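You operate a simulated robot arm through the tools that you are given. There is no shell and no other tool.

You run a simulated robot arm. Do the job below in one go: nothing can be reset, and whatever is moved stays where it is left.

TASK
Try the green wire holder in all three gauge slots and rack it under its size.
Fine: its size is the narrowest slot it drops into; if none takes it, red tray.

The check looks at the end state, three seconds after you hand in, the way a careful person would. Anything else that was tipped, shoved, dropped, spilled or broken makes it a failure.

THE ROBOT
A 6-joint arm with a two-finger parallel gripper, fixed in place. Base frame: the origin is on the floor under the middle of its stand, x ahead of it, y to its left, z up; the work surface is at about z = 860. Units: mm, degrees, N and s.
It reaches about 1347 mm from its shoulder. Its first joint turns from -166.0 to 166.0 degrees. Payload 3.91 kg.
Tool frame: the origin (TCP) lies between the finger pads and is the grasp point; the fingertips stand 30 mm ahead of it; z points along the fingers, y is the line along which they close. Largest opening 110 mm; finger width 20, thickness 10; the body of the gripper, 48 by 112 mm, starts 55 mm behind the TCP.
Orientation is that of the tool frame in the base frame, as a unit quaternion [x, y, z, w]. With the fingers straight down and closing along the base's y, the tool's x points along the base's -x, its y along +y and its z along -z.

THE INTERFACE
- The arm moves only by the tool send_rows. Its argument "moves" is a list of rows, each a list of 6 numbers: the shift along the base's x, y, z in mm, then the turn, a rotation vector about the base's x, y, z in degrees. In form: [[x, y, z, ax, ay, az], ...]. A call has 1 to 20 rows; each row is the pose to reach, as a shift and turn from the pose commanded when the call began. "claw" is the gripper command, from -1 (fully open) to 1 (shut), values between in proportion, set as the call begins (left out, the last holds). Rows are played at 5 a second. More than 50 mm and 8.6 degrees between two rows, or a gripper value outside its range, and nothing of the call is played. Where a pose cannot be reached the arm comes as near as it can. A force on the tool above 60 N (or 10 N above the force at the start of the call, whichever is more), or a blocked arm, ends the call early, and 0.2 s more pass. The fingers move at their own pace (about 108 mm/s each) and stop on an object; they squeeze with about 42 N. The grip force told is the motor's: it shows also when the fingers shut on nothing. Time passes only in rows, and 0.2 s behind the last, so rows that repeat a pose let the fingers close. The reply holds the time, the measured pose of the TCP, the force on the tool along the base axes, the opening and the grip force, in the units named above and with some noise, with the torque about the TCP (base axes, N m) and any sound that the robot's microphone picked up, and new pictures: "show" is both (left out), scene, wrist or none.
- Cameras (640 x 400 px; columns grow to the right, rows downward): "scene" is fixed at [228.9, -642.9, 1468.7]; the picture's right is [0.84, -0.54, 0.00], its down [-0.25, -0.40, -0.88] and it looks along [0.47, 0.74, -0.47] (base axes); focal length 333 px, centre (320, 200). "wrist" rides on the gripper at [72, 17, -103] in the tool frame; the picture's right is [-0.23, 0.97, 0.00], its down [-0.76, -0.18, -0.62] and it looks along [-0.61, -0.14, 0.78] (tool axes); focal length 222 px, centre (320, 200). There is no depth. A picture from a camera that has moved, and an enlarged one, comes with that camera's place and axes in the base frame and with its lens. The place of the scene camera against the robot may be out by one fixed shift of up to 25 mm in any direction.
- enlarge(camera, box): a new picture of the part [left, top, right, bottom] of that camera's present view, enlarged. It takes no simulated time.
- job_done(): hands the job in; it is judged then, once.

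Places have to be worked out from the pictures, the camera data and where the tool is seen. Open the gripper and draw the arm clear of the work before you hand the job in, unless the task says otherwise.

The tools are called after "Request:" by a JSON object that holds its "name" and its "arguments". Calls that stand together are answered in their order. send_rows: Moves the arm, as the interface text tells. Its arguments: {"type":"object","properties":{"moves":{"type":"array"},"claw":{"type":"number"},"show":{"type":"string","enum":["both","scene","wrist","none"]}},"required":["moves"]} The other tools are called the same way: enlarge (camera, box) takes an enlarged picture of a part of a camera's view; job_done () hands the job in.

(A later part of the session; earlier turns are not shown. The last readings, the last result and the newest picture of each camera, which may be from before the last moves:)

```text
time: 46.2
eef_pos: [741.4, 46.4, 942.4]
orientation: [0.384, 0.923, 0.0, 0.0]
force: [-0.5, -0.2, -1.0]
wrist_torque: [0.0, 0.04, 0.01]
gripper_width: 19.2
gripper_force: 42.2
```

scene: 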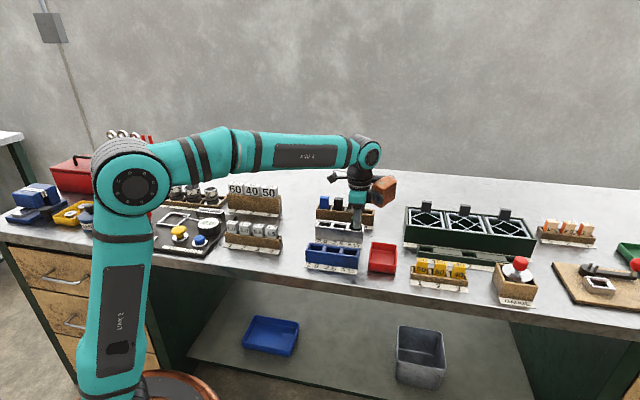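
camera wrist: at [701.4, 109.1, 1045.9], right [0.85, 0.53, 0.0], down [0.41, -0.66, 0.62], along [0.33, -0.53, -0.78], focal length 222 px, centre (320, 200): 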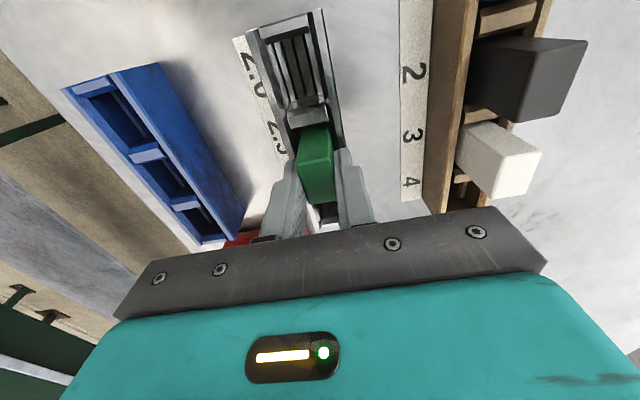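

Still free after 2.5 mm, so the wire isn't yet laterally confined the way I assumed. The camera is now nearly above the 2.0 pocket, so I zoom in to understand the inside of the pockets.

Request:
{"name": "enlarge", "arguments": {"camera": "wrist", "box": [262, 20, 322, 70]}}

Request:
{"name": "enlarge", "arguments": {"camera": "wrist", "box": [270, 60, 330, 120]}}

Request:
{"name": "enlarge", "arguments": {"camera": "wrist", "box": [440, 130, 500, 210]}}

```text
8.00 times, centred on (292, 45) of wrist
camera zoom: at [702.1, 109.5, 1046.0], right [0.85, 0.53, 0.0], down [0.41, -0.66, 0.62], along [0.33, -0.53, -0.78], focal length 1777 px, centre (544, 1440)
```

zoom: 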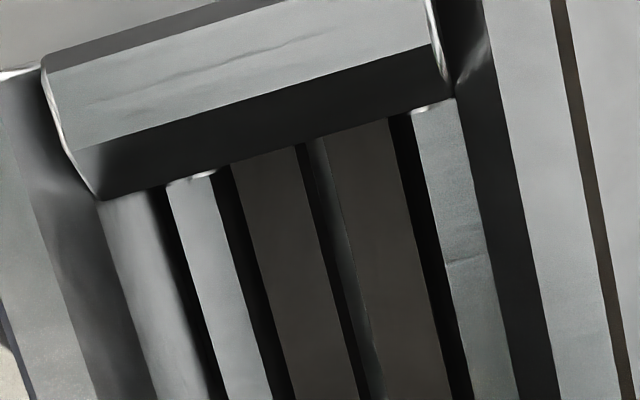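

```text
6.67 times, centred on (300, 90) of wrist
camera zoom: at [702.1, 109.5, 1046.0], right [0.85, 0.53, 0.0], down [0.41, -0.66, 0.62], along [0.33, -0.53, -0.78], focal length 1481 px, centre (453, 933)
```

zoom: 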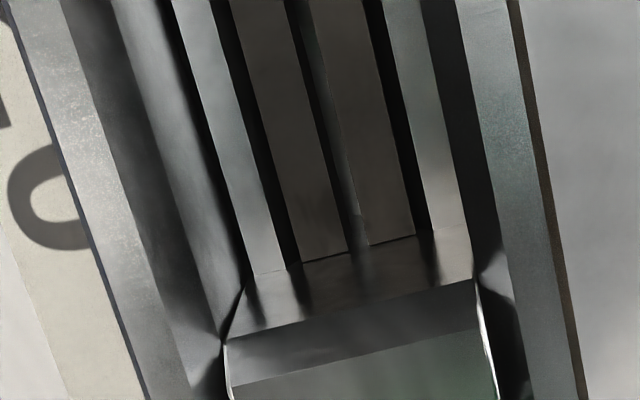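

```text
5.00 times, centred on (470, 170) of wrist
camera zoom: at [702.1, 109.5, 1046.0], right [0.85, 0.53, 0.0], down [0.41, -0.66, 0.62], along [0.33, -0.53, -0.78], focal length 1111 px, centre (-430, 350)
```

zoom: 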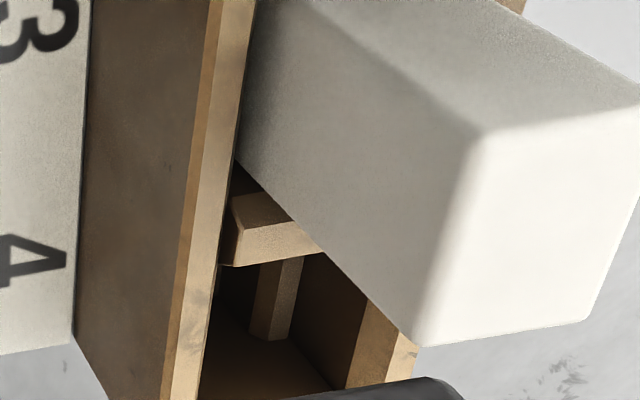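

I compare the scene again at the same zoom to see whether the gauge itself shifted with the block during the sideways probe.

Request:
{"name": "enlarge", "arguments": {"camera": "scene", "box": [330, 205, 360, 235]}}

Request:
{"name": "enlarge", "arguments": {"camera": "scene", "box": [310, 215, 370, 250]}}

```text
13.33 times, centred on (345, 220) of scene
camera zoom: at [228.9, -642.9, 1468.7], right [0.84, -0.54, 0.0], down [-0.25, -0.4, -0.88], along [0.47, 0.74, -0.47], focal length 4440 px, centre (-13, -67)
```

zoom: 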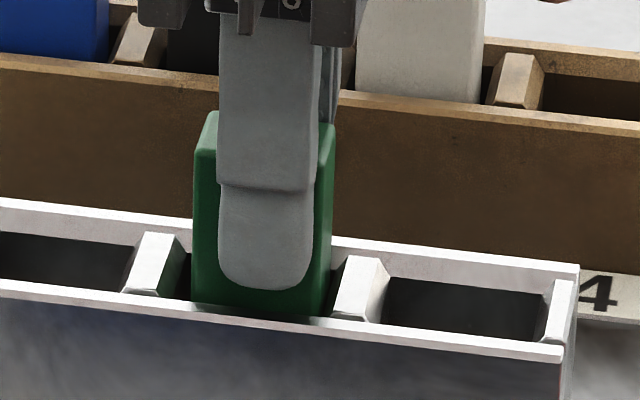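

```text
10.67 times, centred on (340, 232) of scene
camera zoom: at [228.9, -642.9, 1468.7], right [0.84, -0.54, 0.0], down [-0.25, -0.4, -0.88], along [0.47, 0.74, -0.47], focal length 3552 px, centre (107, -147)
```

zoom: 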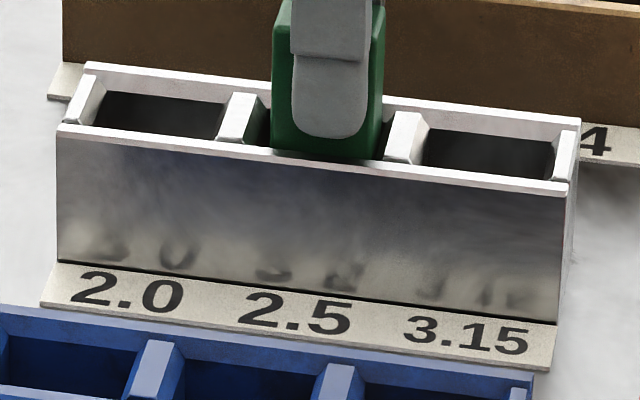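

The gauge has not moved at all, so the wire hangs free there. Before judging, I lift the block out and view the pockets from different sideways positions to understand their inner geometry and compare the slot widths.

Request:
{"name": "send_rows", "arguments": {"moves": [[-1.7, -1.7, 0, 0, 0, 0], [-1.7, -1.7, 10, 0, 0, 0], [-1.7, -1.7, 25, 0, 0, 0], [-1.7, -1.7, 40, 0, 0, 0], [-1.7, -1.7, 60, 0, 0, 0], [15, 15, 60, 0, 0, 0], [30, 30, 60, 0, 0, 0], [30, 30, 60, 0, 0, 0]], "show": "wrist"}}

Request:
{"name": "enlarge", "arguments": {"camera": "wrist", "box": [200, 0, 300, 80]}}

Request:
{"name": "enlarge", "arguments": {"camera": "wrist", "box": [220, 60, 320, 140]}}

```text
time: 48.0
eef_pos: [771.4, 77.3, 1002.5]
orientation: [0.383, 0.924, 0.0, 0.0]
force: [-0.6, 0.1, -0.5]
wrist_torque: [-0.02, -0.01, 0.01]
gripper_width: 19.1
gripper_force: 42.2
camera wrist: at [732.0, 140.5, 1105.7], right [0.85, 0.53, 0.0], down [0.41, -0.66, 0.62], along [0.33, -0.53, -0.78], focal length 222 px, centre (320, 200)
```

wrist: 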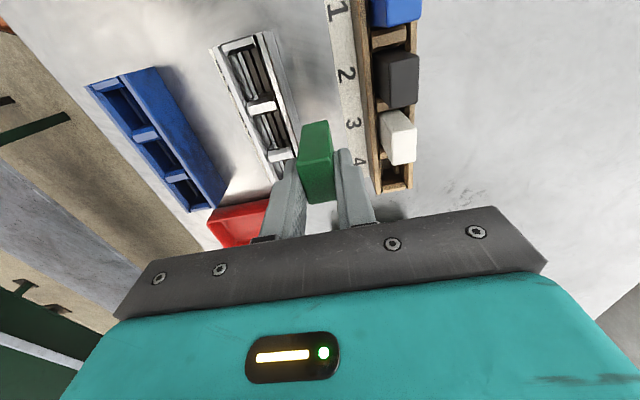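

```text
5.00 times, centred on (250, 40) of wrist
camera zoom: at [732.0, 140.5, 1105.7], right [0.85, 0.53, 0.0], down [0.41, -0.66, 0.62], along [0.33, -0.53, -0.78], focal length 1111 px, centre (670, 1000)
```

zoom: 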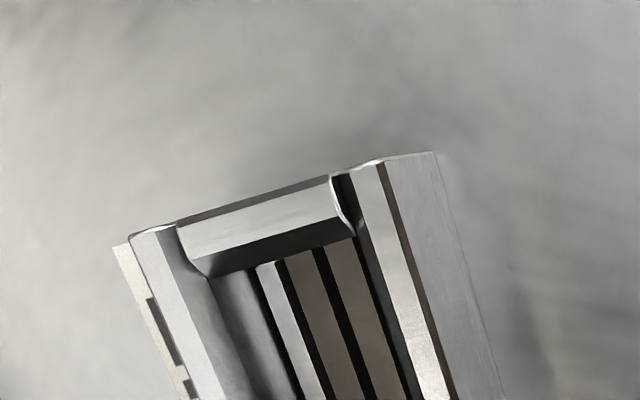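

```text
5.00 times, centred on (270, 100) of wrist
camera zoom: at [732.0, 140.5, 1105.7], right [0.85, 0.53, 0.0], down [0.41, -0.66, 0.62], along [0.33, -0.53, -0.78], focal length 1111 px, centre (570, 700)
```

zoom: 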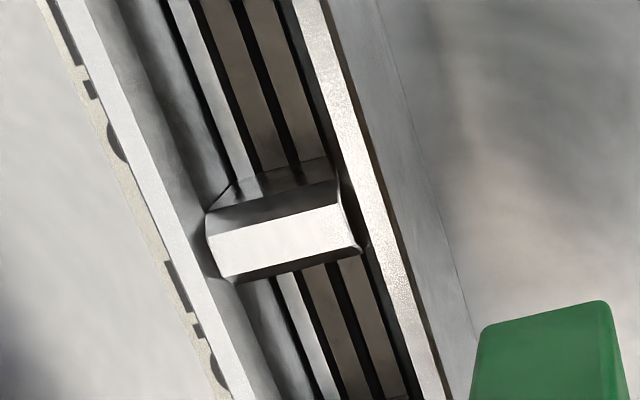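

The rails and plates inside are all coplanar at z≈879, matching a fully seated block. I check the wire loop itself now in the scene view, in case something happened to it.

Request:
{"name": "enlarge", "arguments": {"camera": "scene", "box": [335, 185, 365, 215]}}

Request:
{"name": "enlarge", "arguments": {"camera": "scene", "box": [342, 198, 358, 212]}}

```text
13.33 times, centred on (350, 200) of scene
camera zoom: at [228.9, -642.9, 1468.7], right [0.84, -0.54, 0.0], down [-0.25, -0.4, -0.88], along [0.47, 0.74, -0.47], focal length 4440 px, centre (-80, 200)
```

zoom: 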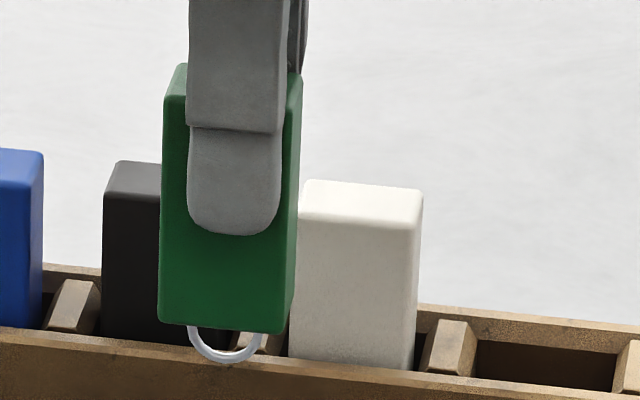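

```text
16.00 times, centred on (350, 205) of scene
camera zoom: at [228.9, -642.9, 1468.7], right [0.84, -0.54, 0.0], down [-0.25, -0.4, -0.88], along [0.47, 0.74, -0.47], focal length 5328 px, centre (-160, 120)
```

zoom: 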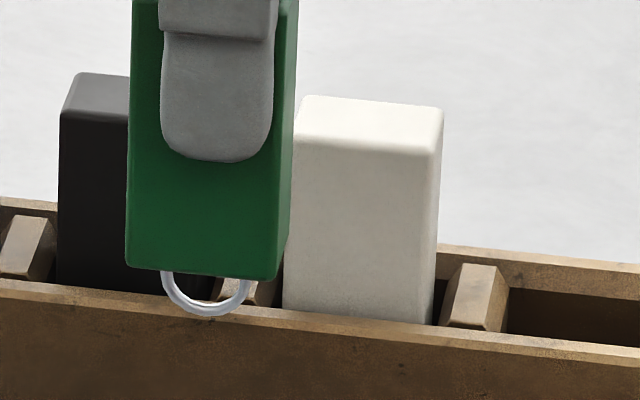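

The loop is intact and the block hasn't slipped in the grip. Next I test the 2.0 pocket: from P3 and P2 contact positions, its TCP spot should be near (706.3, 78.0).

Request:
{"name": "send_rows", "arguments": {"moves": [[-16, 0, 0, 0, 0, 0], [-32, 0, 0, 0, 0, 0], [-48, 0.3, 0, 0, 0, 0], [-65, 0.7, 0, 0, 0, 0], [-65, 0.7, 0, 0, 0, 0]], "show": "wrist"}}

Request:
{"name": "enlarge", "arguments": {"camera": "scene", "box": [315, 200, 355, 240]}}

Request:
{"name": "enlarge", "arguments": {"camera": "wrist", "box": [260, 60, 370, 160]}}

```text
time: 49.2
eef_pos: [704.9, 75.7, 1002.2]
orientation: [0.383, 0.924, 0.0, -0.001]
force: [-0.2, 0.5, -0.7]
wrist_torque: [-0.02, 0.03, 0.01]
gripper_width: 19.1
gripper_force: 42.5
camera wrist: at [666.1, 139.7, 1105.5], right [0.85, 0.53, 0.0], down [0.41, -0.66, 0.62], along [0.33, -0.53, -0.78], focal length 222 px, centre (320, 200)
```

wrist: 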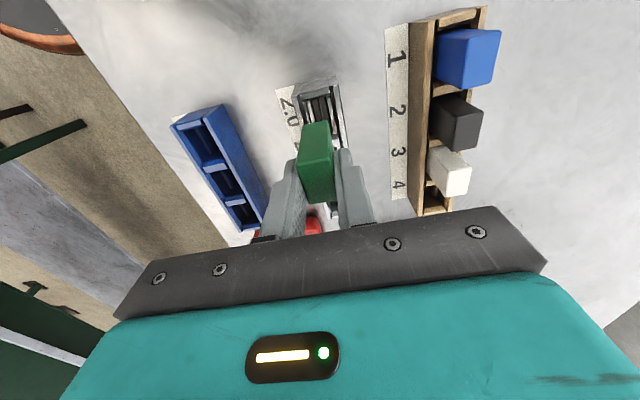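

```text
10.00 times, centred on (335, 220) of scene
camera zoom: at [228.9, -642.9, 1468.7], right [0.84, -0.54, 0.0], down [-0.25, -0.4, -0.88], along [0.47, 0.74, -0.47], focal length 3330 px, centre (170, 0)
```

zoom: 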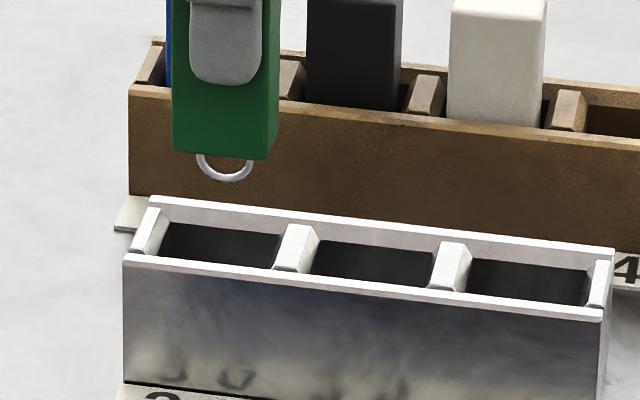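

```text
4.00 times, centred on (315, 110) of wrist
camera zoom: at [666.1, 139.7, 1105.5], right [0.85, 0.53, 0.0], down [0.41, -0.66, 0.62], along [0.33, -0.53, -0.78], focal length 888 px, centre (340, 560)
```

zoom: 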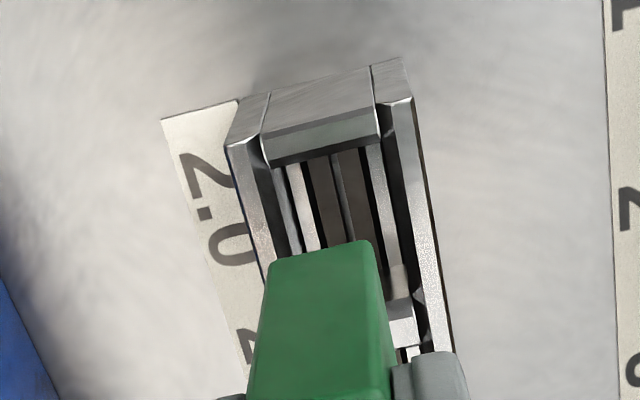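

I'm about 2.8 mm short across and 1 mm off along; I correct and lower to just above the 2.0 pocket.

Request:
{"name": "send_rows", "arguments": {"moves": [[1.1, 2.8, 0, 0, 0, 0], [1.1, 2.8, -8, 0, 0, 0], [1.1, 2.8, -17, 0, 0, 0], [1.1, 2.8, -17, 0, 0, 0]], "show": "wrist"}}

Request:
{"name": "enlarge", "arguments": {"camera": "scene", "box": [315, 200, 355, 240]}}

Request:
{"name": "enlarge", "arguments": {"camera": "wrist", "box": [260, 60, 370, 160]}}

```text
time: 50.2
eef_pos: [707.5, 79.0, 985.9]
orientation: [0.383, 0.924, 0.0, 0.0]
force: [-0.2, 0.1, -0.3]
wrist_torque: [0.0, 0.0, 0.02]
gripper_width: 19.5
gripper_force: 42.4
camera wrist: at [668.5, 141.9, 1088.8], right [0.85, 0.53, 0.0], down [0.41, -0.66, 0.62], along [0.33, -0.53, -0.78], focal length 222 px, centre (320, 200)
```

wrist: 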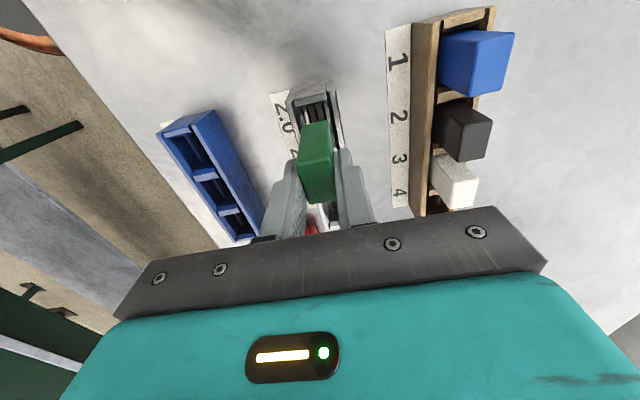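

```text
10.00 times, centred on (335, 220) of scene
camera zoom: at [228.9, -642.9, 1468.7], right [0.84, -0.54, 0.0], down [-0.25, -0.4, -0.88], along [0.47, 0.74, -0.47], focal length 3330 px, centre (170, 0)
```

zoom: 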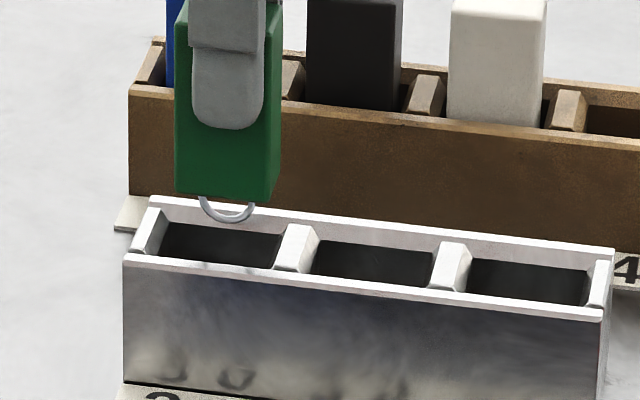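

```text
4.00 times, centred on (315, 110) of wrist
camera zoom: at [668.5, 141.9, 1088.8], right [0.85, 0.53, 0.0], down [0.41, -0.66, 0.62], along [0.33, -0.53, -0.78], focal length 888 px, centre (340, 560)
```

zoom: 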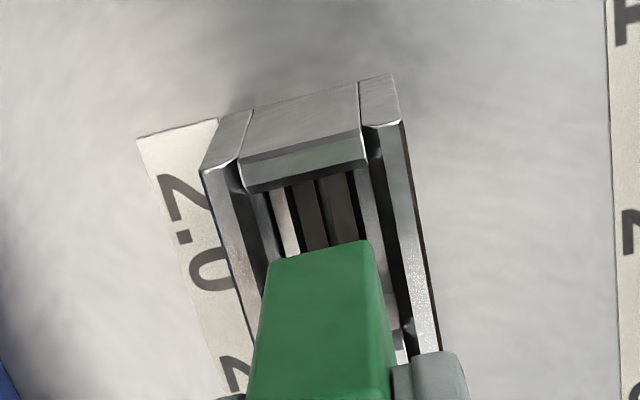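

Small correction of about 1 mm across, then lower the block into the 2.0 pocket mouth (z≈966).

Request:
{"name": "send_rows", "arguments": {"moves": [[-1.0, -0.4, 0, 0, 0, 0], [-1.0, -0.4, -5, 0, 0, 0], [-1.0, -0.4, -10, 0, 0, 0], [-1.0, -0.4, -15, 0, 0, 0], [-1.0, -0.4, -20, 0, 0, 0], [-1.0, -0.4, -20, 0, 0, 0]], "show": "wrist"}}

Request:
{"name": "enlarge", "arguments": {"camera": "scene", "box": [315, 205, 345, 235]}}

Request:
{"name": "enlarge", "arguments": {"camera": "wrist", "box": [260, 70, 370, 170]}}

```text
time: 51.6
eef_pos: [707.7, 78.4, 964.7]
orientation: [0.383, 0.924, 0.0, 0.0]
force: [-0.3, -0.2, 0.2]
wrist_torque: [0.01, 0.0, 0.01]
gripper_width: 19.4
gripper_force: 42.1
camera wrist: at [667.3, 141.3, 1069.0], right [0.85, 0.53, 0.0], down [0.41, -0.66, 0.62], along [0.33, -0.53, -0.78], focal length 222 px, centre (320, 200)
```

wrist: 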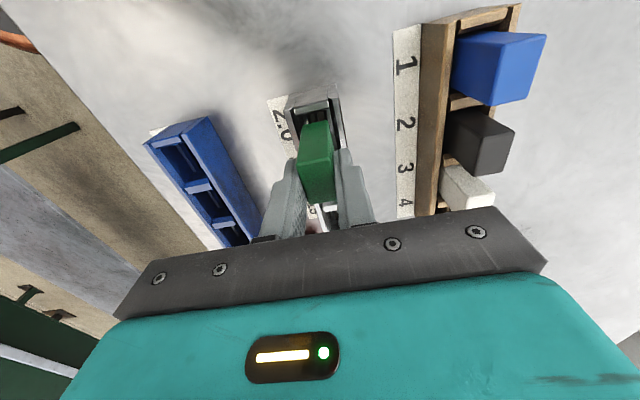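

```text
13.33 times, centred on (330, 220) of scene
camera zoom: at [228.9, -642.9, 1468.7], right [0.84, -0.54, 0.0], down [-0.25, -0.4, -0.88], along [0.47, 0.74, -0.47], focal length 4440 px, centre (187, -67)
```

zoom: 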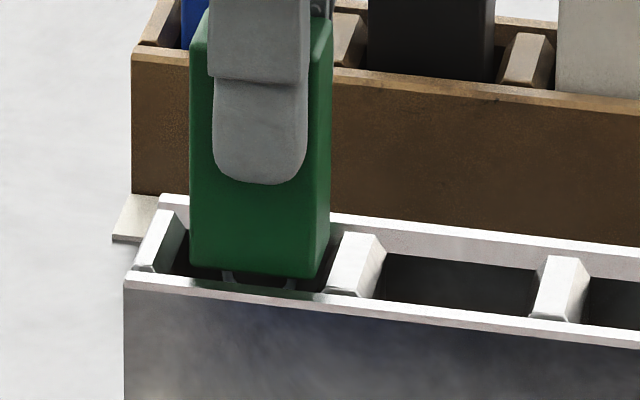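

```text
4.00 times, centred on (315, 120) of wrist
camera zoom: at [667.3, 141.3, 1069.0], right [0.85, 0.53, 0.0], down [0.41, -0.66, 0.62], along [0.33, -0.53, -0.78], focal length 888 px, centre (340, 520)
```

zoom: 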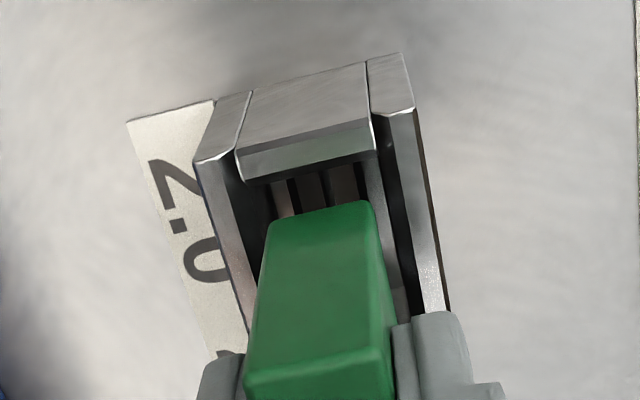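

Well aligned in the 2.0 pocket. Now lower 1–2 mm at a time; a blocked wire should show contact near z≈955.

Request:
{"name": "send_rows", "arguments": {"moves": [[0, 0, -1, 0, 0, 0], [0, 0, -2, 0, 0, 0], [0, 0, -3, 0, 0, 0], [0, 0, -4, 0, 0, 0], [0, 0, -4, 0, 0, 0]], "show": "none"}}

Request:
{"name": "send_rows", "arguments": {"moves": [[0, 0, -1, 0, 0, 0], [0, 0, -2, 0, 0, 0], [0, 0, -2, 0, 0, 0]], "show": "none"}}

Request:
{"name": "send_rows", "arguments": {"moves": [[0, 0, -1, 0, 0, 0], [0, 0, -1, 0, 0, 0]], "show": "none"}}

Request:
{"name": "send_rows", "arguments": {"moves": [[0, 0, -1, 0, 0, 0], [0, 0, -1, 0, 0, 0]], "show": "none"}}

```text
time: 52.8
eef_pos: [706.8, 78.2, 961.9]
orientation: [0.383, 0.924, 0.0, 0.0]
force: [0.9, -0.7, -0.7]
wrist_torque: [0.0, 0.02, 0.01]
gripper_width: 19.3
gripper_force: 42.1
```

```text
time: 53.6
eef_pos: [705.0, 79.5, 959.5]
orientation: [0.383, 0.924, 0.0, 0.0]
force: [-0.3, -0.1, -0.5]
wrist_torque: [0.0, 0.02, -0.01]
gripper_width: 19.3
gripper_force: 42.1
```

```text
time: 54.2
eef_pos: [703.9, 78.7, 958.8]
orientation: [0.384, 0.923, 0.0, 0.001]
force: [-0.1, 0.1, -0.3]
wrist_torque: [-0.02, 0.01, 0.0]
gripper_width: 19.2
gripper_force: 41.6
```

```text
time: 54.8
eef_pos: [704.9, 78.4, 957.0]
orientation: [0.384, 0.923, 0.0, 0.0]
force: [0.3, 0.3, -0.6]
wrist_torque: [0.01, 0.04, 0.01]
gripper_width: 19.2
gripper_force: 42.2
```

Request:
{"name": "send_rows", "arguments": {"moves": [[0, 0, -1, 0, 0, 0], [0, 0, -1, 0, 0, 0]], "show": "none"}}

Request:
{"name": "send_rows", "arguments": {"moves": [[0, 0, -1, 0, 0, 0], [0, 0, -1, 0, 0, 0]], "show": "none"}}

Request:
{"name": "send_rows", "arguments": {"moves": [[0, 0, -1, 0, 0, 0], [0, 0, -1, 0, 0, 0]], "show": "none"}}

Request:
{"name": "send_rows", "arguments": {"moves": [[0, 0, -1, 0, 0, 0], [0, 0, -1, 0, 0, 0]], "show": "wrist"}}

Request:
{"name": "enlarge", "arguments": {"camera": "scene", "box": [315, 205, 345, 235]}}

```text
time: 55.4
eef_pos: [705.7, 78.4, 957.1]
orientation: [0.384, 0.923, 0.0, 0.0]
force: [0.6, -1.0, -0.7]
wrist_torque: [0.0, 0.02, 0.0]
gripper_width: 19.3
gripper_force: 41.5
```

```text
time: 56.0
eef_pos: [704.5, 79.3, 955.4]
orientation: [0.383, 0.924, 0.0, 0.0]
force: [-0.3, 0.1, 0.3]
wrist_torque: [0.03, 0.02, -0.01]
gripper_width: 19.3
gripper_force: 42.1
```

```text
time: 56.6
eef_pos: [705.3, 78.5, 955.2]
orientation: [0.384, 0.923, 0.0, 0.001]
force: [-0.4, 2.1, 7.5]
wrist_torque: [0.16, 0.03, 0.01]
gripper_width: 19.4
gripper_force: 42.3
```

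```text
time: 57.2
eef_pos: [705.7, 79.4, 954.6]
orientation: [0.384, 0.924, 0.0, 0.0]
force: [-3.2, -1.8, 15.3]
wrist_torque: [-0.1, 0.33, 0.0]
gripper_width: 19.3
gripper_force: 41.7
camera wrist: at [666.3, 142.6, 1058.2], right [0.85, 0.53, 0.0], down [0.41, -0.67, 0.62], along [0.33, -0.53, -0.78], focal length 222 px, centre (320, 200)
```

wrist: 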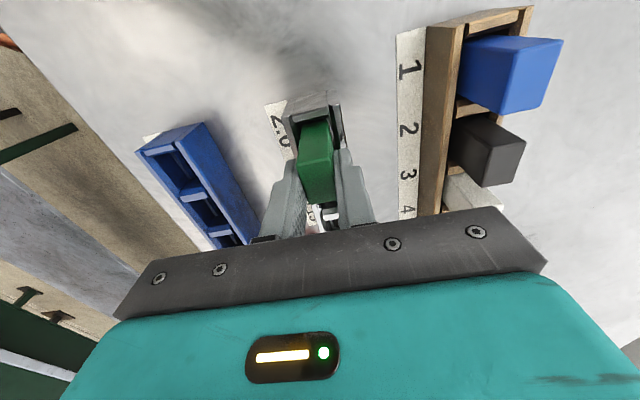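

```text
13.33 times, centred on (330, 220) of scene
camera zoom: at [228.9, -642.9, 1468.7], right [0.84, -0.54, 0.0], down [-0.25, -0.4, -0.88], along [0.47, 0.74, -0.47], focal length 4440 px, centre (187, -67)
```

zoom: 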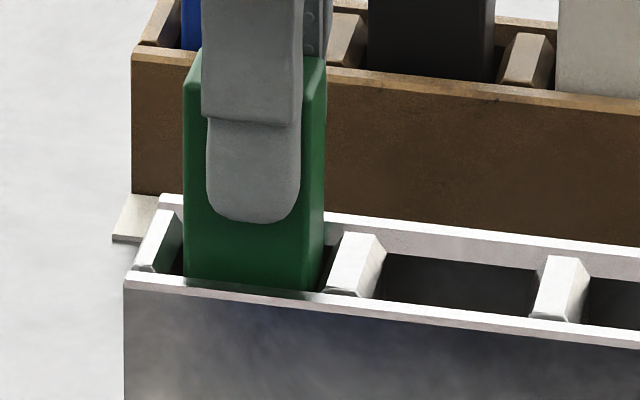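

Contact at z≈955 (15 N) exactly where the loop would rest on the plates, so at 2.0 the wire catches. To be sure it's not misalignment, I back off, shift sideways in small steps (the reaction pushed toward -e2) and retry.

Request:
{"name": "send_rows", "arguments": {"moves": [[0, 0, 2, 0, 0, 0], [-0.3, -0.3, 2, 0, 0, 0], [-0.3, -0.3, 1, 0, 0, 0], [-0.3, -0.3, 0, 0, 0, 0], [-0.3, -0.3, 0, 0, 0, 0]], "show": "none"}}

Request:
{"name": "send_rows", "arguments": {"moves": [[0, 0, 2, 0, 0, 0], [-0.3, -0.3, 2, 0, 0, 0], [-0.3, -0.3, 1, 0, 0, 0], [-0.3, -0.3, 0, 0, 0, 0], [-0.3, -0.3, 0, 0, 0, 0]], "show": "none"}}

Request:
{"name": "send_rows", "arguments": {"moves": [[0, 0, 2, 0, 0, 0], [-0.3, -0.3, 2, 0, 0, 0], [-0.3, -0.3, 1, 0, 0, 0], [-0.3, -0.3, 0, 0, 0, 0], [-0.3, -0.3, 0, 0, 0, 0]], "show": "none"}}

```text
time: 58.4
eef_pos: [706.4, 78.6, 954.7]
orientation: [0.384, 0.923, 0.0, 0.001]
force: [5.5, 0.7, 20.1]
wrist_torque: [0.12, -0.35, -0.01]
gripper_width: 19.0
gripper_force: 41.9
```

```text
time: 59.6
eef_pos: [705.7, 79.0, 954.4]
orientation: [0.383, 0.924, 0.001, 0.0]
force: [0.5, 0.6, 25.7]
wrist_torque: [0.17, 0.03, -0.02]
gripper_width: 19.2
gripper_force: 42.2
```

```text
time: 60.8
eef_pos: [704.2, 77.1, 953.8]
orientation: [0.383, 0.924, 0.001, 0.002]
force: [4.3, 5.9, 27.8]
wrist_torque: [0.51, -0.25, -0.01]
gripper_width: 19.0
gripper_force: 41.3
```

Side reactions flip sign between 0 and -0.4 mm offset, so the slot centre is about -0.2 mm from my first try. I go back to that centre and press gently again.

Request:
{"name": "send_rows", "arguments": {"moves": [[0, 0, 4, 0, 0, 0], [0.75, 0.75, 4, 0, 0, 0], [0.75, 0.75, 3, 0, 0, 0], [0.75, 0.75, 2.2, 0, 0, 0], [0.75, 0.75, 2.2, 0, 0, 0]], "show": "none"}}

Request:
{"name": "send_rows", "arguments": {"moves": [[0, 0, -0.6, 0, 0, 0], [0, 0, -0.6, 0, 0, 0]], "show": "none"}}

Request:
{"name": "send_rows", "arguments": {"moves": [[0, 0, -0.6, 0, 0, 0], [0, 0, -0.6, 0, 0, 0]], "show": "none"}}

```text
time: 62.0
eef_pos: [705.1, 78.1, 955.1]
orientation: [0.383, 0.924, 0.0, 0.0]
force: [0.4, 0.8, -1.1]
wrist_torque: [-0.02, 0.0, 0.03]
gripper_width: 18.8
gripper_force: 42.1
```

```text
time: 62.6
eef_pos: [705.6, 79.2, 954.6]
orientation: [0.384, 0.923, 0.0, 0.0]
force: [1.0, 0.1, 0.1]
wrist_torque: [0.03, -0.01, 0.01]
gripper_width: 19.1
gripper_force: 41.9
```

```text
time: 63.2
eef_pos: [704.6, 77.8, 954.5]
orientation: [0.384, 0.923, 0.001, 0.0]
force: [-0.3, 0.0, 16.3]
wrist_torque: [0.04, 0.1, 0.04]
gripper_width: 19.2
gripper_force: 42.0
```

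Centred (no side force) the wire still stands on the plates at z≈954.5 with 16 N. I do a light-pressure fine sweep of ±0.6 mm to rule out a missed slot.

Request:
{"name": "send_rows", "arguments": {"moves": [[0, 0, 0.6, 0, 0, 0], [0.1, 0.1, 0.6, 0, 0, 0], [0.1, 0.1, 0.6, 0, 0, 0]], "show": "none"}}

Request:
{"name": "send_rows", "arguments": {"moves": [[0.1, 0.1, 0, 0, 0, 0], [0.1, 0.1, 0, 0, 0, 0]], "show": "none"}}

Request:
{"name": "send_rows", "arguments": {"moves": [[0.1, 0.1, 0, 0, 0, 0], [0.1, 0.1, 0, 0, 0, 0]], "show": "none"}}

Request:
{"name": "send_rows", "arguments": {"moves": [[0.1, 0.1, 0, 0, 0, 0], [0.1, 0.1, 0, 0, 0, 0]], "show": "none"}}

```text
time: 64.0
eef_pos: [705.7, 78.7, 954.7]
orientation: [0.384, 0.923, 0.001, 0.0]
force: [-0.9, 1.0, 4.4]
wrist_torque: [0.02, 0.13, -0.02]
gripper_width: 19.1
gripper_force: 42.3
```

```text
time: 64.6
eef_pos: [705.0, 78.2, 954.8]
orientation: [0.385, 0.923, 0.0, 0.0]
force: [0.8, -0.3, -0.3]
wrist_torque: [-0.01, 0.06, 0.01]
gripper_width: 19.1
gripper_force: 42.5
```

```text
time: 65.2
eef_pos: [705.1, 78.8, 955.1]
orientation: [0.384, 0.923, 0.0, -0.001]
force: [0.4, -1.2, 2.3]
wrist_torque: [-0.06, -0.05, -0.01]
gripper_width: 19.3
gripper_force: 41.6
```

```text
time: 65.8
eef_pos: [704.5, 79.0, 954.4]
orientation: [0.383, 0.924, -0.001, 0.001]
force: [-1.3, -0.1, 8.5]
wrist_torque: [-0.02, 0.14, 0.02]
gripper_width: 19.3
gripper_force: 41.9
```

There was a dip in force at about +0.3 mm; I return to that offset and lower to see whether it's the slot.

Request:
{"name": "send_rows", "arguments": {"moves": [[0, 0, 1, 0, 0, 0], [-0.2, -0.2, 1, 0, 0, 0], [-0.2, -0.2, 0, 0, 0, 0], [-0.2, -0.2, 0, 0, 0, 0]], "show": "none"}}

Request:
{"name": "send_rows", "arguments": {"moves": [[0, 0, -0.5, 0, 0, 0], [0, 0, -0.5, 0, 0, 0]], "show": "none"}}

Request:
{"name": "send_rows", "arguments": {"moves": [[0, 0, -0.5, 0, 0, 0], [0, 0, -0.5, 0, 0, 0]], "show": "none"}}

```text
time: 66.8
eef_pos: [706.8, 79.2, 954.2]
orientation: [0.384, 0.924, 0.0, 0.0]
force: [-0.6, -1.0, 2.7]
wrist_torque: [-0.04, 0.05, 0.01]
gripper_width: 19.3
gripper_force: 42.0
```

```text
time: 67.4
eef_pos: [707.6, 78.8, 955.0]
orientation: [0.384, 0.923, 0.0, 0.0]
force: [2.9, 2.4, 10.6]
wrist_torque: [0.19, -0.13, -0.04]
gripper_width: 18.9
gripper_force: 42.3
```

```text
time: 68.0
eef_pos: [704.4, 79.9, 953.7]
orientation: [0.383, 0.924, 0.001, 0.001]
force: [4.1, 1.3, 19.7]
wrist_torque: [0.22, -0.28, 0.03]
gripper_width: 19.3
gripper_force: 42.1
```

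Blocked again with rising force at the same height; every offset tried catches at 2.0. To cross-check, I lift out and take close vertical views of the three slots to compare their widths with the wire.

Request:
{"name": "send_rows", "arguments": {"moves": [[0, 0, 5, 0, 0, 0], [0, 0, 15, 0, 0, 0], [0, 0, 28, 0, 0, 0], [0, 0, 38, 0, 0, 0], [17, -17, 38, 0, 0, 0], [34, -34, 38, 0, 0, 0], [34, -34, 38, 0, 0, 0]], "show": "wrist"}}

Request:
{"name": "enlarge", "arguments": {"camera": "wrist", "box": [273, 30, 313, 55]}}

Request:
{"name": "enlarge", "arguments": {"camera": "wrist", "box": [275, 55, 315, 80]}}

```text
time: 69.6
eef_pos: [740.1, 46.1, 993.7]
orientation: [0.384, 0.923, 0.0, 0.0]
force: [-0.7, -1.0, -0.3]
wrist_torque: [-0.03, 0.0, 0.02]
gripper_width: 19.4
gripper_force: 42.3
camera wrist: at [700.3, 109.5, 1097.3], right [0.85, 0.53, 0.0], down [0.41, -0.66, 0.62], along [0.33, -0.53, -0.78], focal length 222 px, centre (320, 200)
```

wrist: 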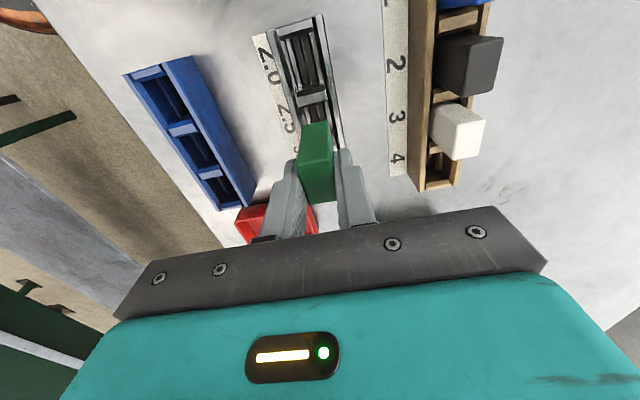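

```text
16.00 times, centred on (293, 42) of wrist
camera zoom: at [700.3, 109.5, 1097.3], right [0.85, 0.53, 0.0], down [0.41, -0.66, 0.62], along [0.33, -0.53, -0.78], focal length 3554 px, centre (752, 2720)
```

zoom: 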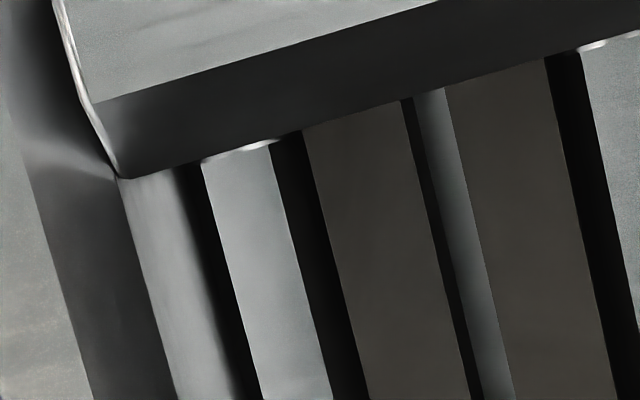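

```text
16.00 times, centred on (295, 68) of wrist
camera zoom: at [700.3, 109.5, 1097.3], right [0.85, 0.53, 0.0], down [0.41, -0.66, 0.62], along [0.33, -0.53, -0.78], focal length 3554 px, centre (720, 2320)
```

zoom: 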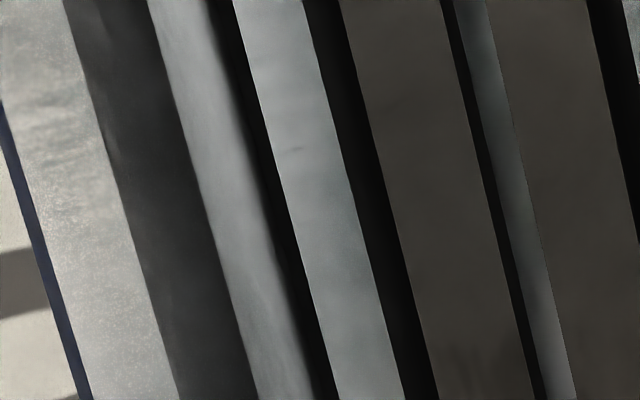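

At 16× the 2.0 slot measures about 2.7 mm in my scale. I move along to view the 2.5 and 3.15 slots the same way for comparison.

Request:
{"name": "send_rows", "arguments": {"moves": [[17, -17, 0, 0, 0, 0], [34, -34, 0, 0, 0, 0], [34, -34, 0, 0, 0, 0]], "show": "wrist"}}

Request:
{"name": "enlarge", "arguments": {"camera": "wrist", "box": [275, 55, 315, 80]}}

Request:
{"name": "enlarge", "arguments": {"camera": "wrist", "box": [273, 30, 313, 55]}}

Request:
{"name": "send_rows", "arguments": {"moves": [[17, -17, 0, 0, 0, 0], [34, -34, 0, 0, 0, 0], [34, -34, 0, 0, 0, 0]], "show": "wrist"}}

Request:
{"name": "enlarge", "arguments": {"camera": "wrist", "box": [275, 55, 315, 80]}}

```text
time: 70.4
eef_pos: [774.6, 13.4, 992.5]
orientation: [0.383, 0.924, 0.0, 0.001]
force: [-0.2, -0.4, -0.5]
wrist_torque: [-0.01, 0.03, 0.02]
gripper_width: 19.5
gripper_force: 42.4
camera wrist: at [735.2, 76.2, 1096.0], right [0.85, 0.53, 0.0], down [0.41, -0.66, 0.62], along [0.33, -0.53, -0.78], focal length 222 px, centre (320, 200)
```

wrist: 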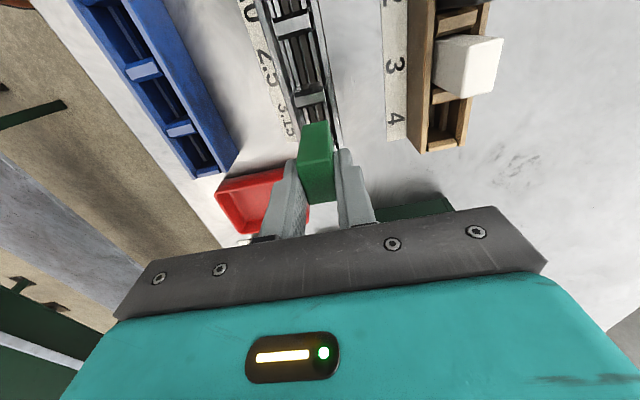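

```text
16.00 times, centred on (295, 68) of wrist
camera zoom: at [735.2, 76.2, 1096.0], right [0.85, 0.53, 0.0], down [0.41, -0.66, 0.62], along [0.33, -0.53, -0.78], focal length 3554 px, centre (720, 2320)
```

zoom: 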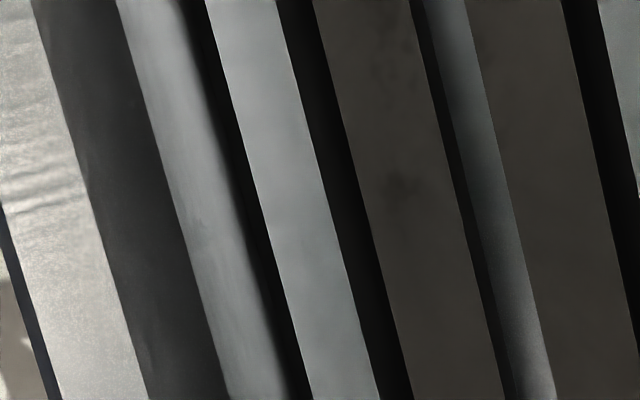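

```text
16.00 times, centred on (293, 42) of wrist
camera zoom: at [735.2, 76.2, 1096.0], right [0.85, 0.53, 0.0], down [0.41, -0.66, 0.62], along [0.33, -0.53, -0.78], focal length 3554 px, centre (752, 2720)
```

zoom: 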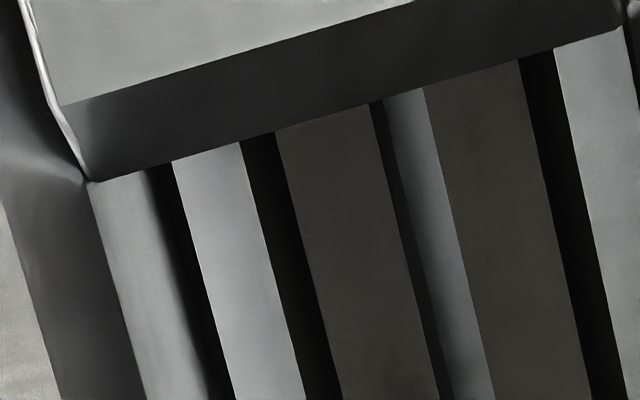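

```text
time: 71.2
eef_pos: [808.9, -21.8, 991.6]
orientation: [0.384, 0.923, 0.0, -0.001]
force: [-0.1, -0.1, -0.7]
wrist_torque: [0.03, 0.05, 0.02]
gripper_width: 19.0
gripper_force: 41.8
camera wrist: at [769.3, 42.2, 1096.1], right [0.85, 0.53, 0.0], down [0.41, -0.66, 0.62], along [0.33, -0.53, -0.78], focal length 222 px, centre (320, 200)
```

wrist: 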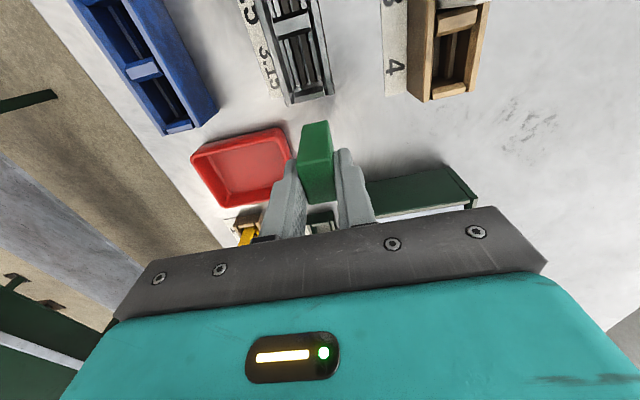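

```text
16.00 times, centred on (295, 68) of wrist
camera zoom: at [769.3, 42.2, 1096.1], right [0.85, 0.53, 0.0], down [0.41, -0.66, 0.62], along [0.33, -0.53, -0.78], focal length 3554 px, centre (720, 2320)
```

zoom: 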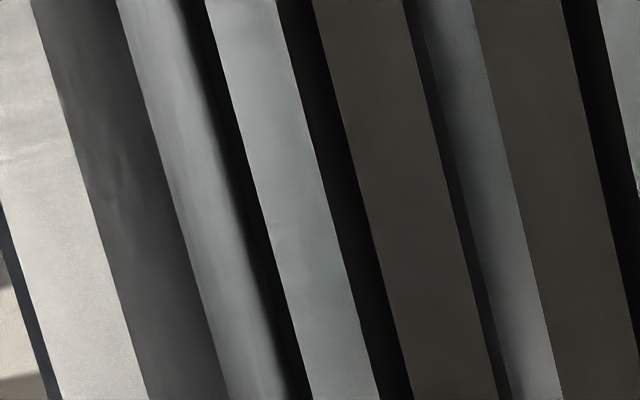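

Slot widths come out as roughly 2.3 / 2.8 / 3.4 mm (about 0.3 mm read-high), i.e. true to their labels, so the ~2.2 mm wire should pass 2.5 but not 2.0. To double-check I go back to the 2.5 pocket and probe the sideways play with the loop only partly in the slot.

Request:
{"name": "send_rows", "arguments": {"moves": [[-17, 16.6, 0, 0, 0, 0], [-34, 33.2, 0, 0, 0, 0], [-52, 49.8, 0, 0, 0, 0], [-69, 66.4, 0, 0, 0, 0], [-69, 66.4, -6, 0, 0, 0], [-69, 66.4, -6, 0, 0, 0]], "show": "wrist"}}

Request:
{"name": "enlarge", "arguments": {"camera": "wrist", "box": [260, 50, 370, 150]}}

Request:
{"name": "enlarge", "arguments": {"camera": "wrist", "box": [300, 105, 340, 130]}}

```text
time: 72.6
eef_pos: [738.9, 42.3, 983.7]
orientation: [0.383, 0.924, -0.001, -0.001]
force: [0.0, -1.0, -1.1]
wrist_torque: [0.02, -0.01, -0.03]
gripper_width: 19.4
gripper_force: 42.3
camera wrist: at [698.9, 105.6, 1087.8], right [0.85, 0.53, 0.0], down [0.41, -0.66, 0.62], along [0.33, -0.53, -0.78], focal length 222 px, centre (320, 200)
```

wrist: 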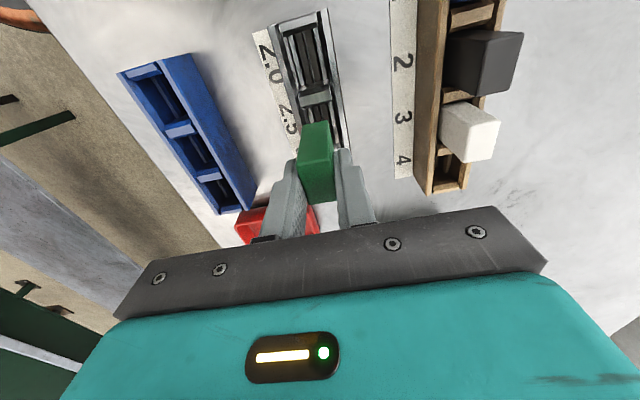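

```text
4.00 times, centred on (315, 100) of wrist
camera zoom: at [698.9, 105.6, 1087.8], right [0.85, 0.53, 0.0], down [0.41, -0.66, 0.62], along [0.33, -0.53, -0.78], focal length 888 px, centre (340, 600)
```

zoom: 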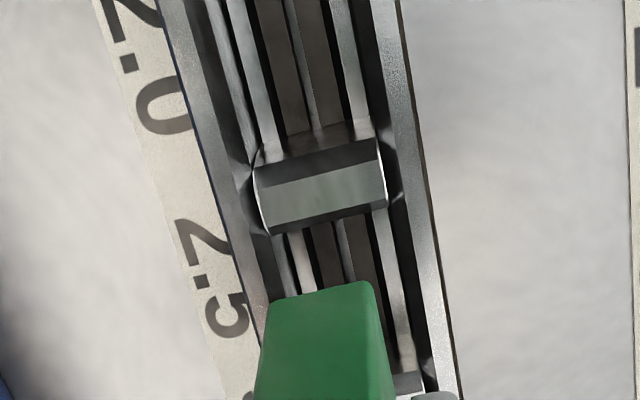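

```text
16.00 times, centred on (320, 118) of wrist
camera zoom: at [698.9, 105.6, 1087.8], right [0.85, 0.53, 0.0], down [0.41, -0.66, 0.62], along [0.33, -0.53, -0.78], focal length 3554 px, centre (320, 1520)
```

zoom: 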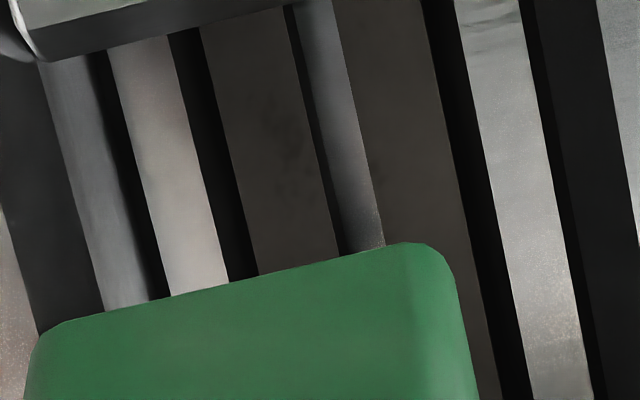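

The arm sits about 2.7 mm off in -e2 here. I correct that and re-measure with the 16× view for precise block-to-slot alignment.

Request:
{"name": "send_rows", "arguments": {"moves": [[1.9, 1.9, 0, 0, 0, 0], [1.9, 1.9, 0, 0, 0, 0], [1.9, 1.9, 0, 0, 0, 0]], "show": "none"}}

Request:
{"name": "enlarge", "arguments": {"camera": "wrist", "box": [300, 105, 340, 130]}}

Request:
{"name": "enlarge", "arguments": {"camera": "scene", "box": [330, 205, 360, 235]}}

```text
time: 73.4
eef_pos: [741.4, 44.8, 984.9]
orientation: [0.383, 0.924, 0.0, -0.001]
force: [0.0, -0.4, -0.4]
wrist_torque: [0.0, 0.01, 0.01]
gripper_width: 19.4
gripper_force: 42.0
```

```text
16.00 times, centred on (320, 118) of wrist
camera zoom: at [701.3, 108.4, 1087.9], right [0.85, 0.53, 0.0], down [0.41, -0.66, 0.62], along [0.33, -0.53, -0.78], focal length 3554 px, centre (320, 1520)
```

zoom: 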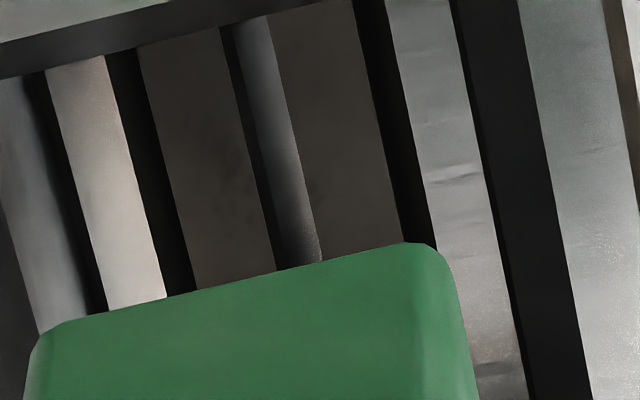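

```text
13.33 times, centred on (345, 220) of scene
camera zoom: at [228.9, -642.9, 1468.7], right [0.84, -0.54, 0.0], down [-0.25, -0.4, -0.88], along [0.47, 0.74, -0.47], focal length 4440 px, centre (-13, -67)
```

zoom: 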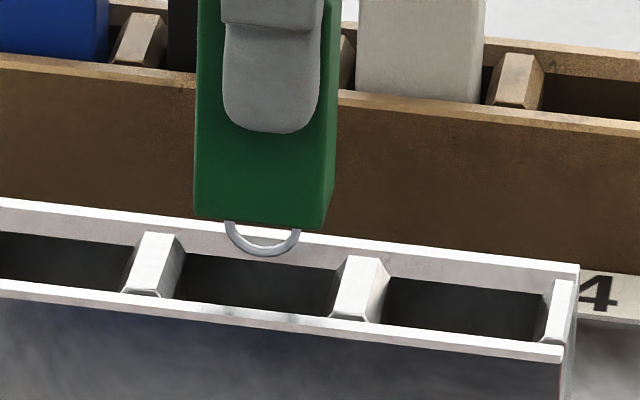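

Block is about 0.8 mm toward +e2 of the slot; I correct and lower toward z≈958, then step in to see where it enters.

Request:
{"name": "send_rows", "arguments": {"moves": [[-0.55, -0.55, 0, 0, 0, 0], [-0.55, -0.55, -6, 0, 0, 0], [-0.55, -0.55, -12, 0, 0, 0], [-0.55, -0.55, -18, 0, 0, 0], [-0.55, -0.55, -23, 0, 0, 0], [-0.55, -0.55, -23, 0, 0, 0]], "show": "none"}}

Request:
{"name": "enlarge", "arguments": {"camera": "scene", "box": [330, 205, 360, 235]}}

Request:
{"name": "enlarge", "arguments": {"camera": "wrist", "box": [300, 105, 340, 130]}}

```text
time: 74.8
eef_pos: [740.6, 43.2, 963.1]
orientation: [0.384, 0.923, 0.0, 0.0]
force: [0.2, 0.2, -0.7]
wrist_torque: [0.0, 0.02, 0.0]
gripper_width: 19.4
gripper_force: 42.4
```

```text
13.33 times, centred on (345, 220) of scene
camera zoom: at [228.9, -642.9, 1468.7], right [0.84, -0.54, 0.0], down [-0.25, -0.4, -0.88], along [0.47, 0.74, -0.47], focal length 4440 px, centre (-13, -67)
```

zoom: 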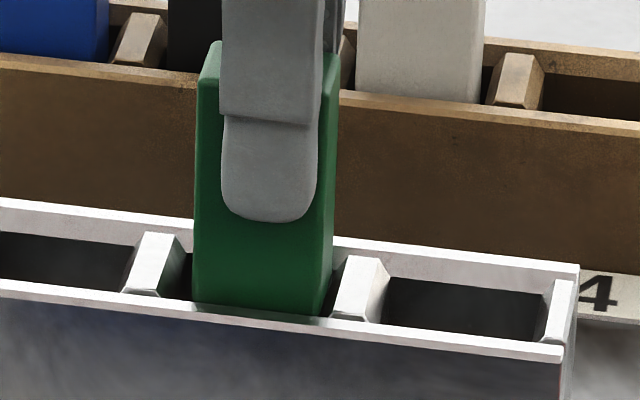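

```text
16.00 times, centred on (320, 118) of wrist
camera zoom: at [700.6, 106.9, 1065.7], right [0.85, 0.53, 0.0], down [0.41, -0.66, 0.62], along [0.33, -0.53, -0.78], focal length 3554 px, centre (320, 1520)
```

zoom: 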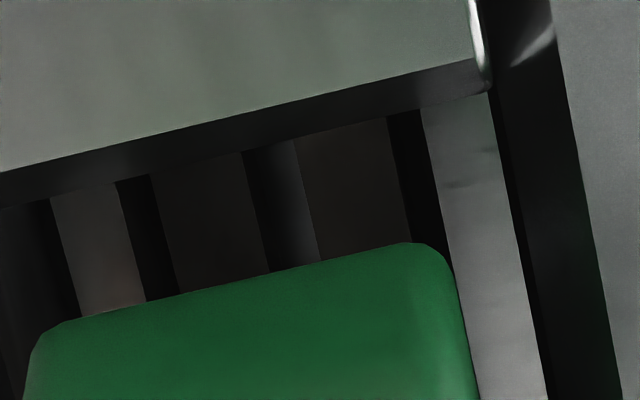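

Alignment estimate now says about 0.6 mm toward -e2. I use this as a tolerance test: descend as is and see if the wire catches at z≈955.

Request:
{"name": "send_rows", "arguments": {"moves": [[0, 0, -1, 0, 0, 0], [0, 0, -2, 0, 0, 0], [0, 0, -3, 0, 0, 0], [0, 0, -4, 0, 0, 0], [0, 0, -5, 0, 0, 0], [0, 0, -5, 0, 0, 0]], "show": "none"}}

Request:
{"name": "send_rows", "arguments": {"moves": [[0, 0, -1, 0, 0, 0], [0, 0, -2, 0, 0, 0], [0, 0, -2, 0, 0, 0]], "show": "none"}}

Request:
{"name": "send_rows", "arguments": {"moves": [[0, 0, -1, 0, 0, 0], [0, 0, -1, 0, 0, 0]], "show": "none"}}

Request:
{"name": "send_rows", "arguments": {"moves": [[0, 0, -1, 0, 0, 0], [0, 0, -1, 0, 0, 0]], "show": "none"}}

```text
time: 76.2
eef_pos: [740.4, 45.5, 958.0]
orientation: [0.384, 0.923, 0.0, 0.0]
force: [-0.2, 0.5, -0.3]
wrist_torque: [0.01, -0.01, -0.02]
gripper_width: 19.1
gripper_force: 42.2
```

```text
time: 77.0
eef_pos: [740.1, 44.8, 956.1]
orientation: [0.384, 0.923, 0.001, 0.0]
force: [-0.7, -1.2, -0.4]
wrist_torque: [-0.03, 0.01, -0.01]
gripper_width: 19.0
gripper_force: 41.6
```

```text
time: 77.6
eef_pos: [739.6, 43.8, 954.9]
orientation: [0.383, 0.924, 0.0, 0.001]
force: [-0.3, 0.5, -0.5]
wrist_torque: [-0.02, 0.05, 0.02]
gripper_width: 19.3
gripper_force: 41.6
```

```text
time: 78.2
eef_pos: [740.6, 44.0, 953.7]
orientation: [0.383, 0.924, 0.001, 0.0]
force: [-0.6, 0.3, 0.4]
wrist_torque: [-0.02, 0.01, -0.02]
gripper_width: 19.3
gripper_force: 42.3
```

Already past z=955 without catching. I go down to z≈950 and then probe sideways with the arc 5 mm in the slot.

Request:
{"name": "send_rows", "arguments": {"moves": [[0, 0, -1, 0, 0, 0], [0, 0, -2, 0, 0, 0], [0, 0, -3, 0, 0, 0], [0, 0, -3, 0, 0, 0]], "show": "none"}}

Request:
{"name": "send_rows", "arguments": {"moves": [[0.2, 0.2, 0, 0, 0, 0], [0.35, 0.35, 0, 0, 0, 0], [0.35, 0.35, 0, 0, 0, 0]], "show": "none"}}

Request:
{"name": "send_rows", "arguments": {"moves": [[0.2, 0.2, 0, 0, 0, 0], [0.35, 0.35, 0, 0, 0, 0], [0.35, 0.35, 0, 0, 0, 0]], "show": "none"}}

Request:
{"name": "send_rows", "arguments": {"moves": [[0.2, 0.2, 0, 0, 0, 0], [0.35, 0.35, 0, 0, 0, 0], [0.35, 0.35, 0, 0, 0, 0]], "show": "none"}}

```text
time: 79.2
eef_pos: [740.0, 44.7, 951.2]
orientation: [0.383, 0.924, 0.001, 0.0]
force: [0.1, 0.0, -0.6]
wrist_torque: [0.01, 0.0, -0.02]
gripper_width: 19.3
gripper_force: 41.9
```

```text
time: 80.0
eef_pos: [739.2, 44.4, 951.6]
orientation: [0.383, 0.924, 0.0, 0.0]
force: [1.0, 0.8, -0.6]
wrist_torque: [0.01, -0.03, -0.02]
gripper_width: 19.2
gripper_force: 41.9
```

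```text
time: 80.8
eef_pos: [739.5, 45.3, 950.6]
orientation: [0.383, 0.924, 0.0, -0.001]
force: [-0.3, -0.4, -1.6]
wrist_torque: [0.02, 0.0, -0.03]
gripper_width: 19.0
gripper_force: 42.3
```

```text
time: 81.6
eef_pos: [741.2, 46.0, 950.6]
orientation: [0.383, 0.924, 0.0, 0.0]
force: [-0.7, 0.6, 0.0]
wrist_torque: [-0.03, -0.03, 0.01]
gripper_width: 19.1
gripper_force: 41.6
```

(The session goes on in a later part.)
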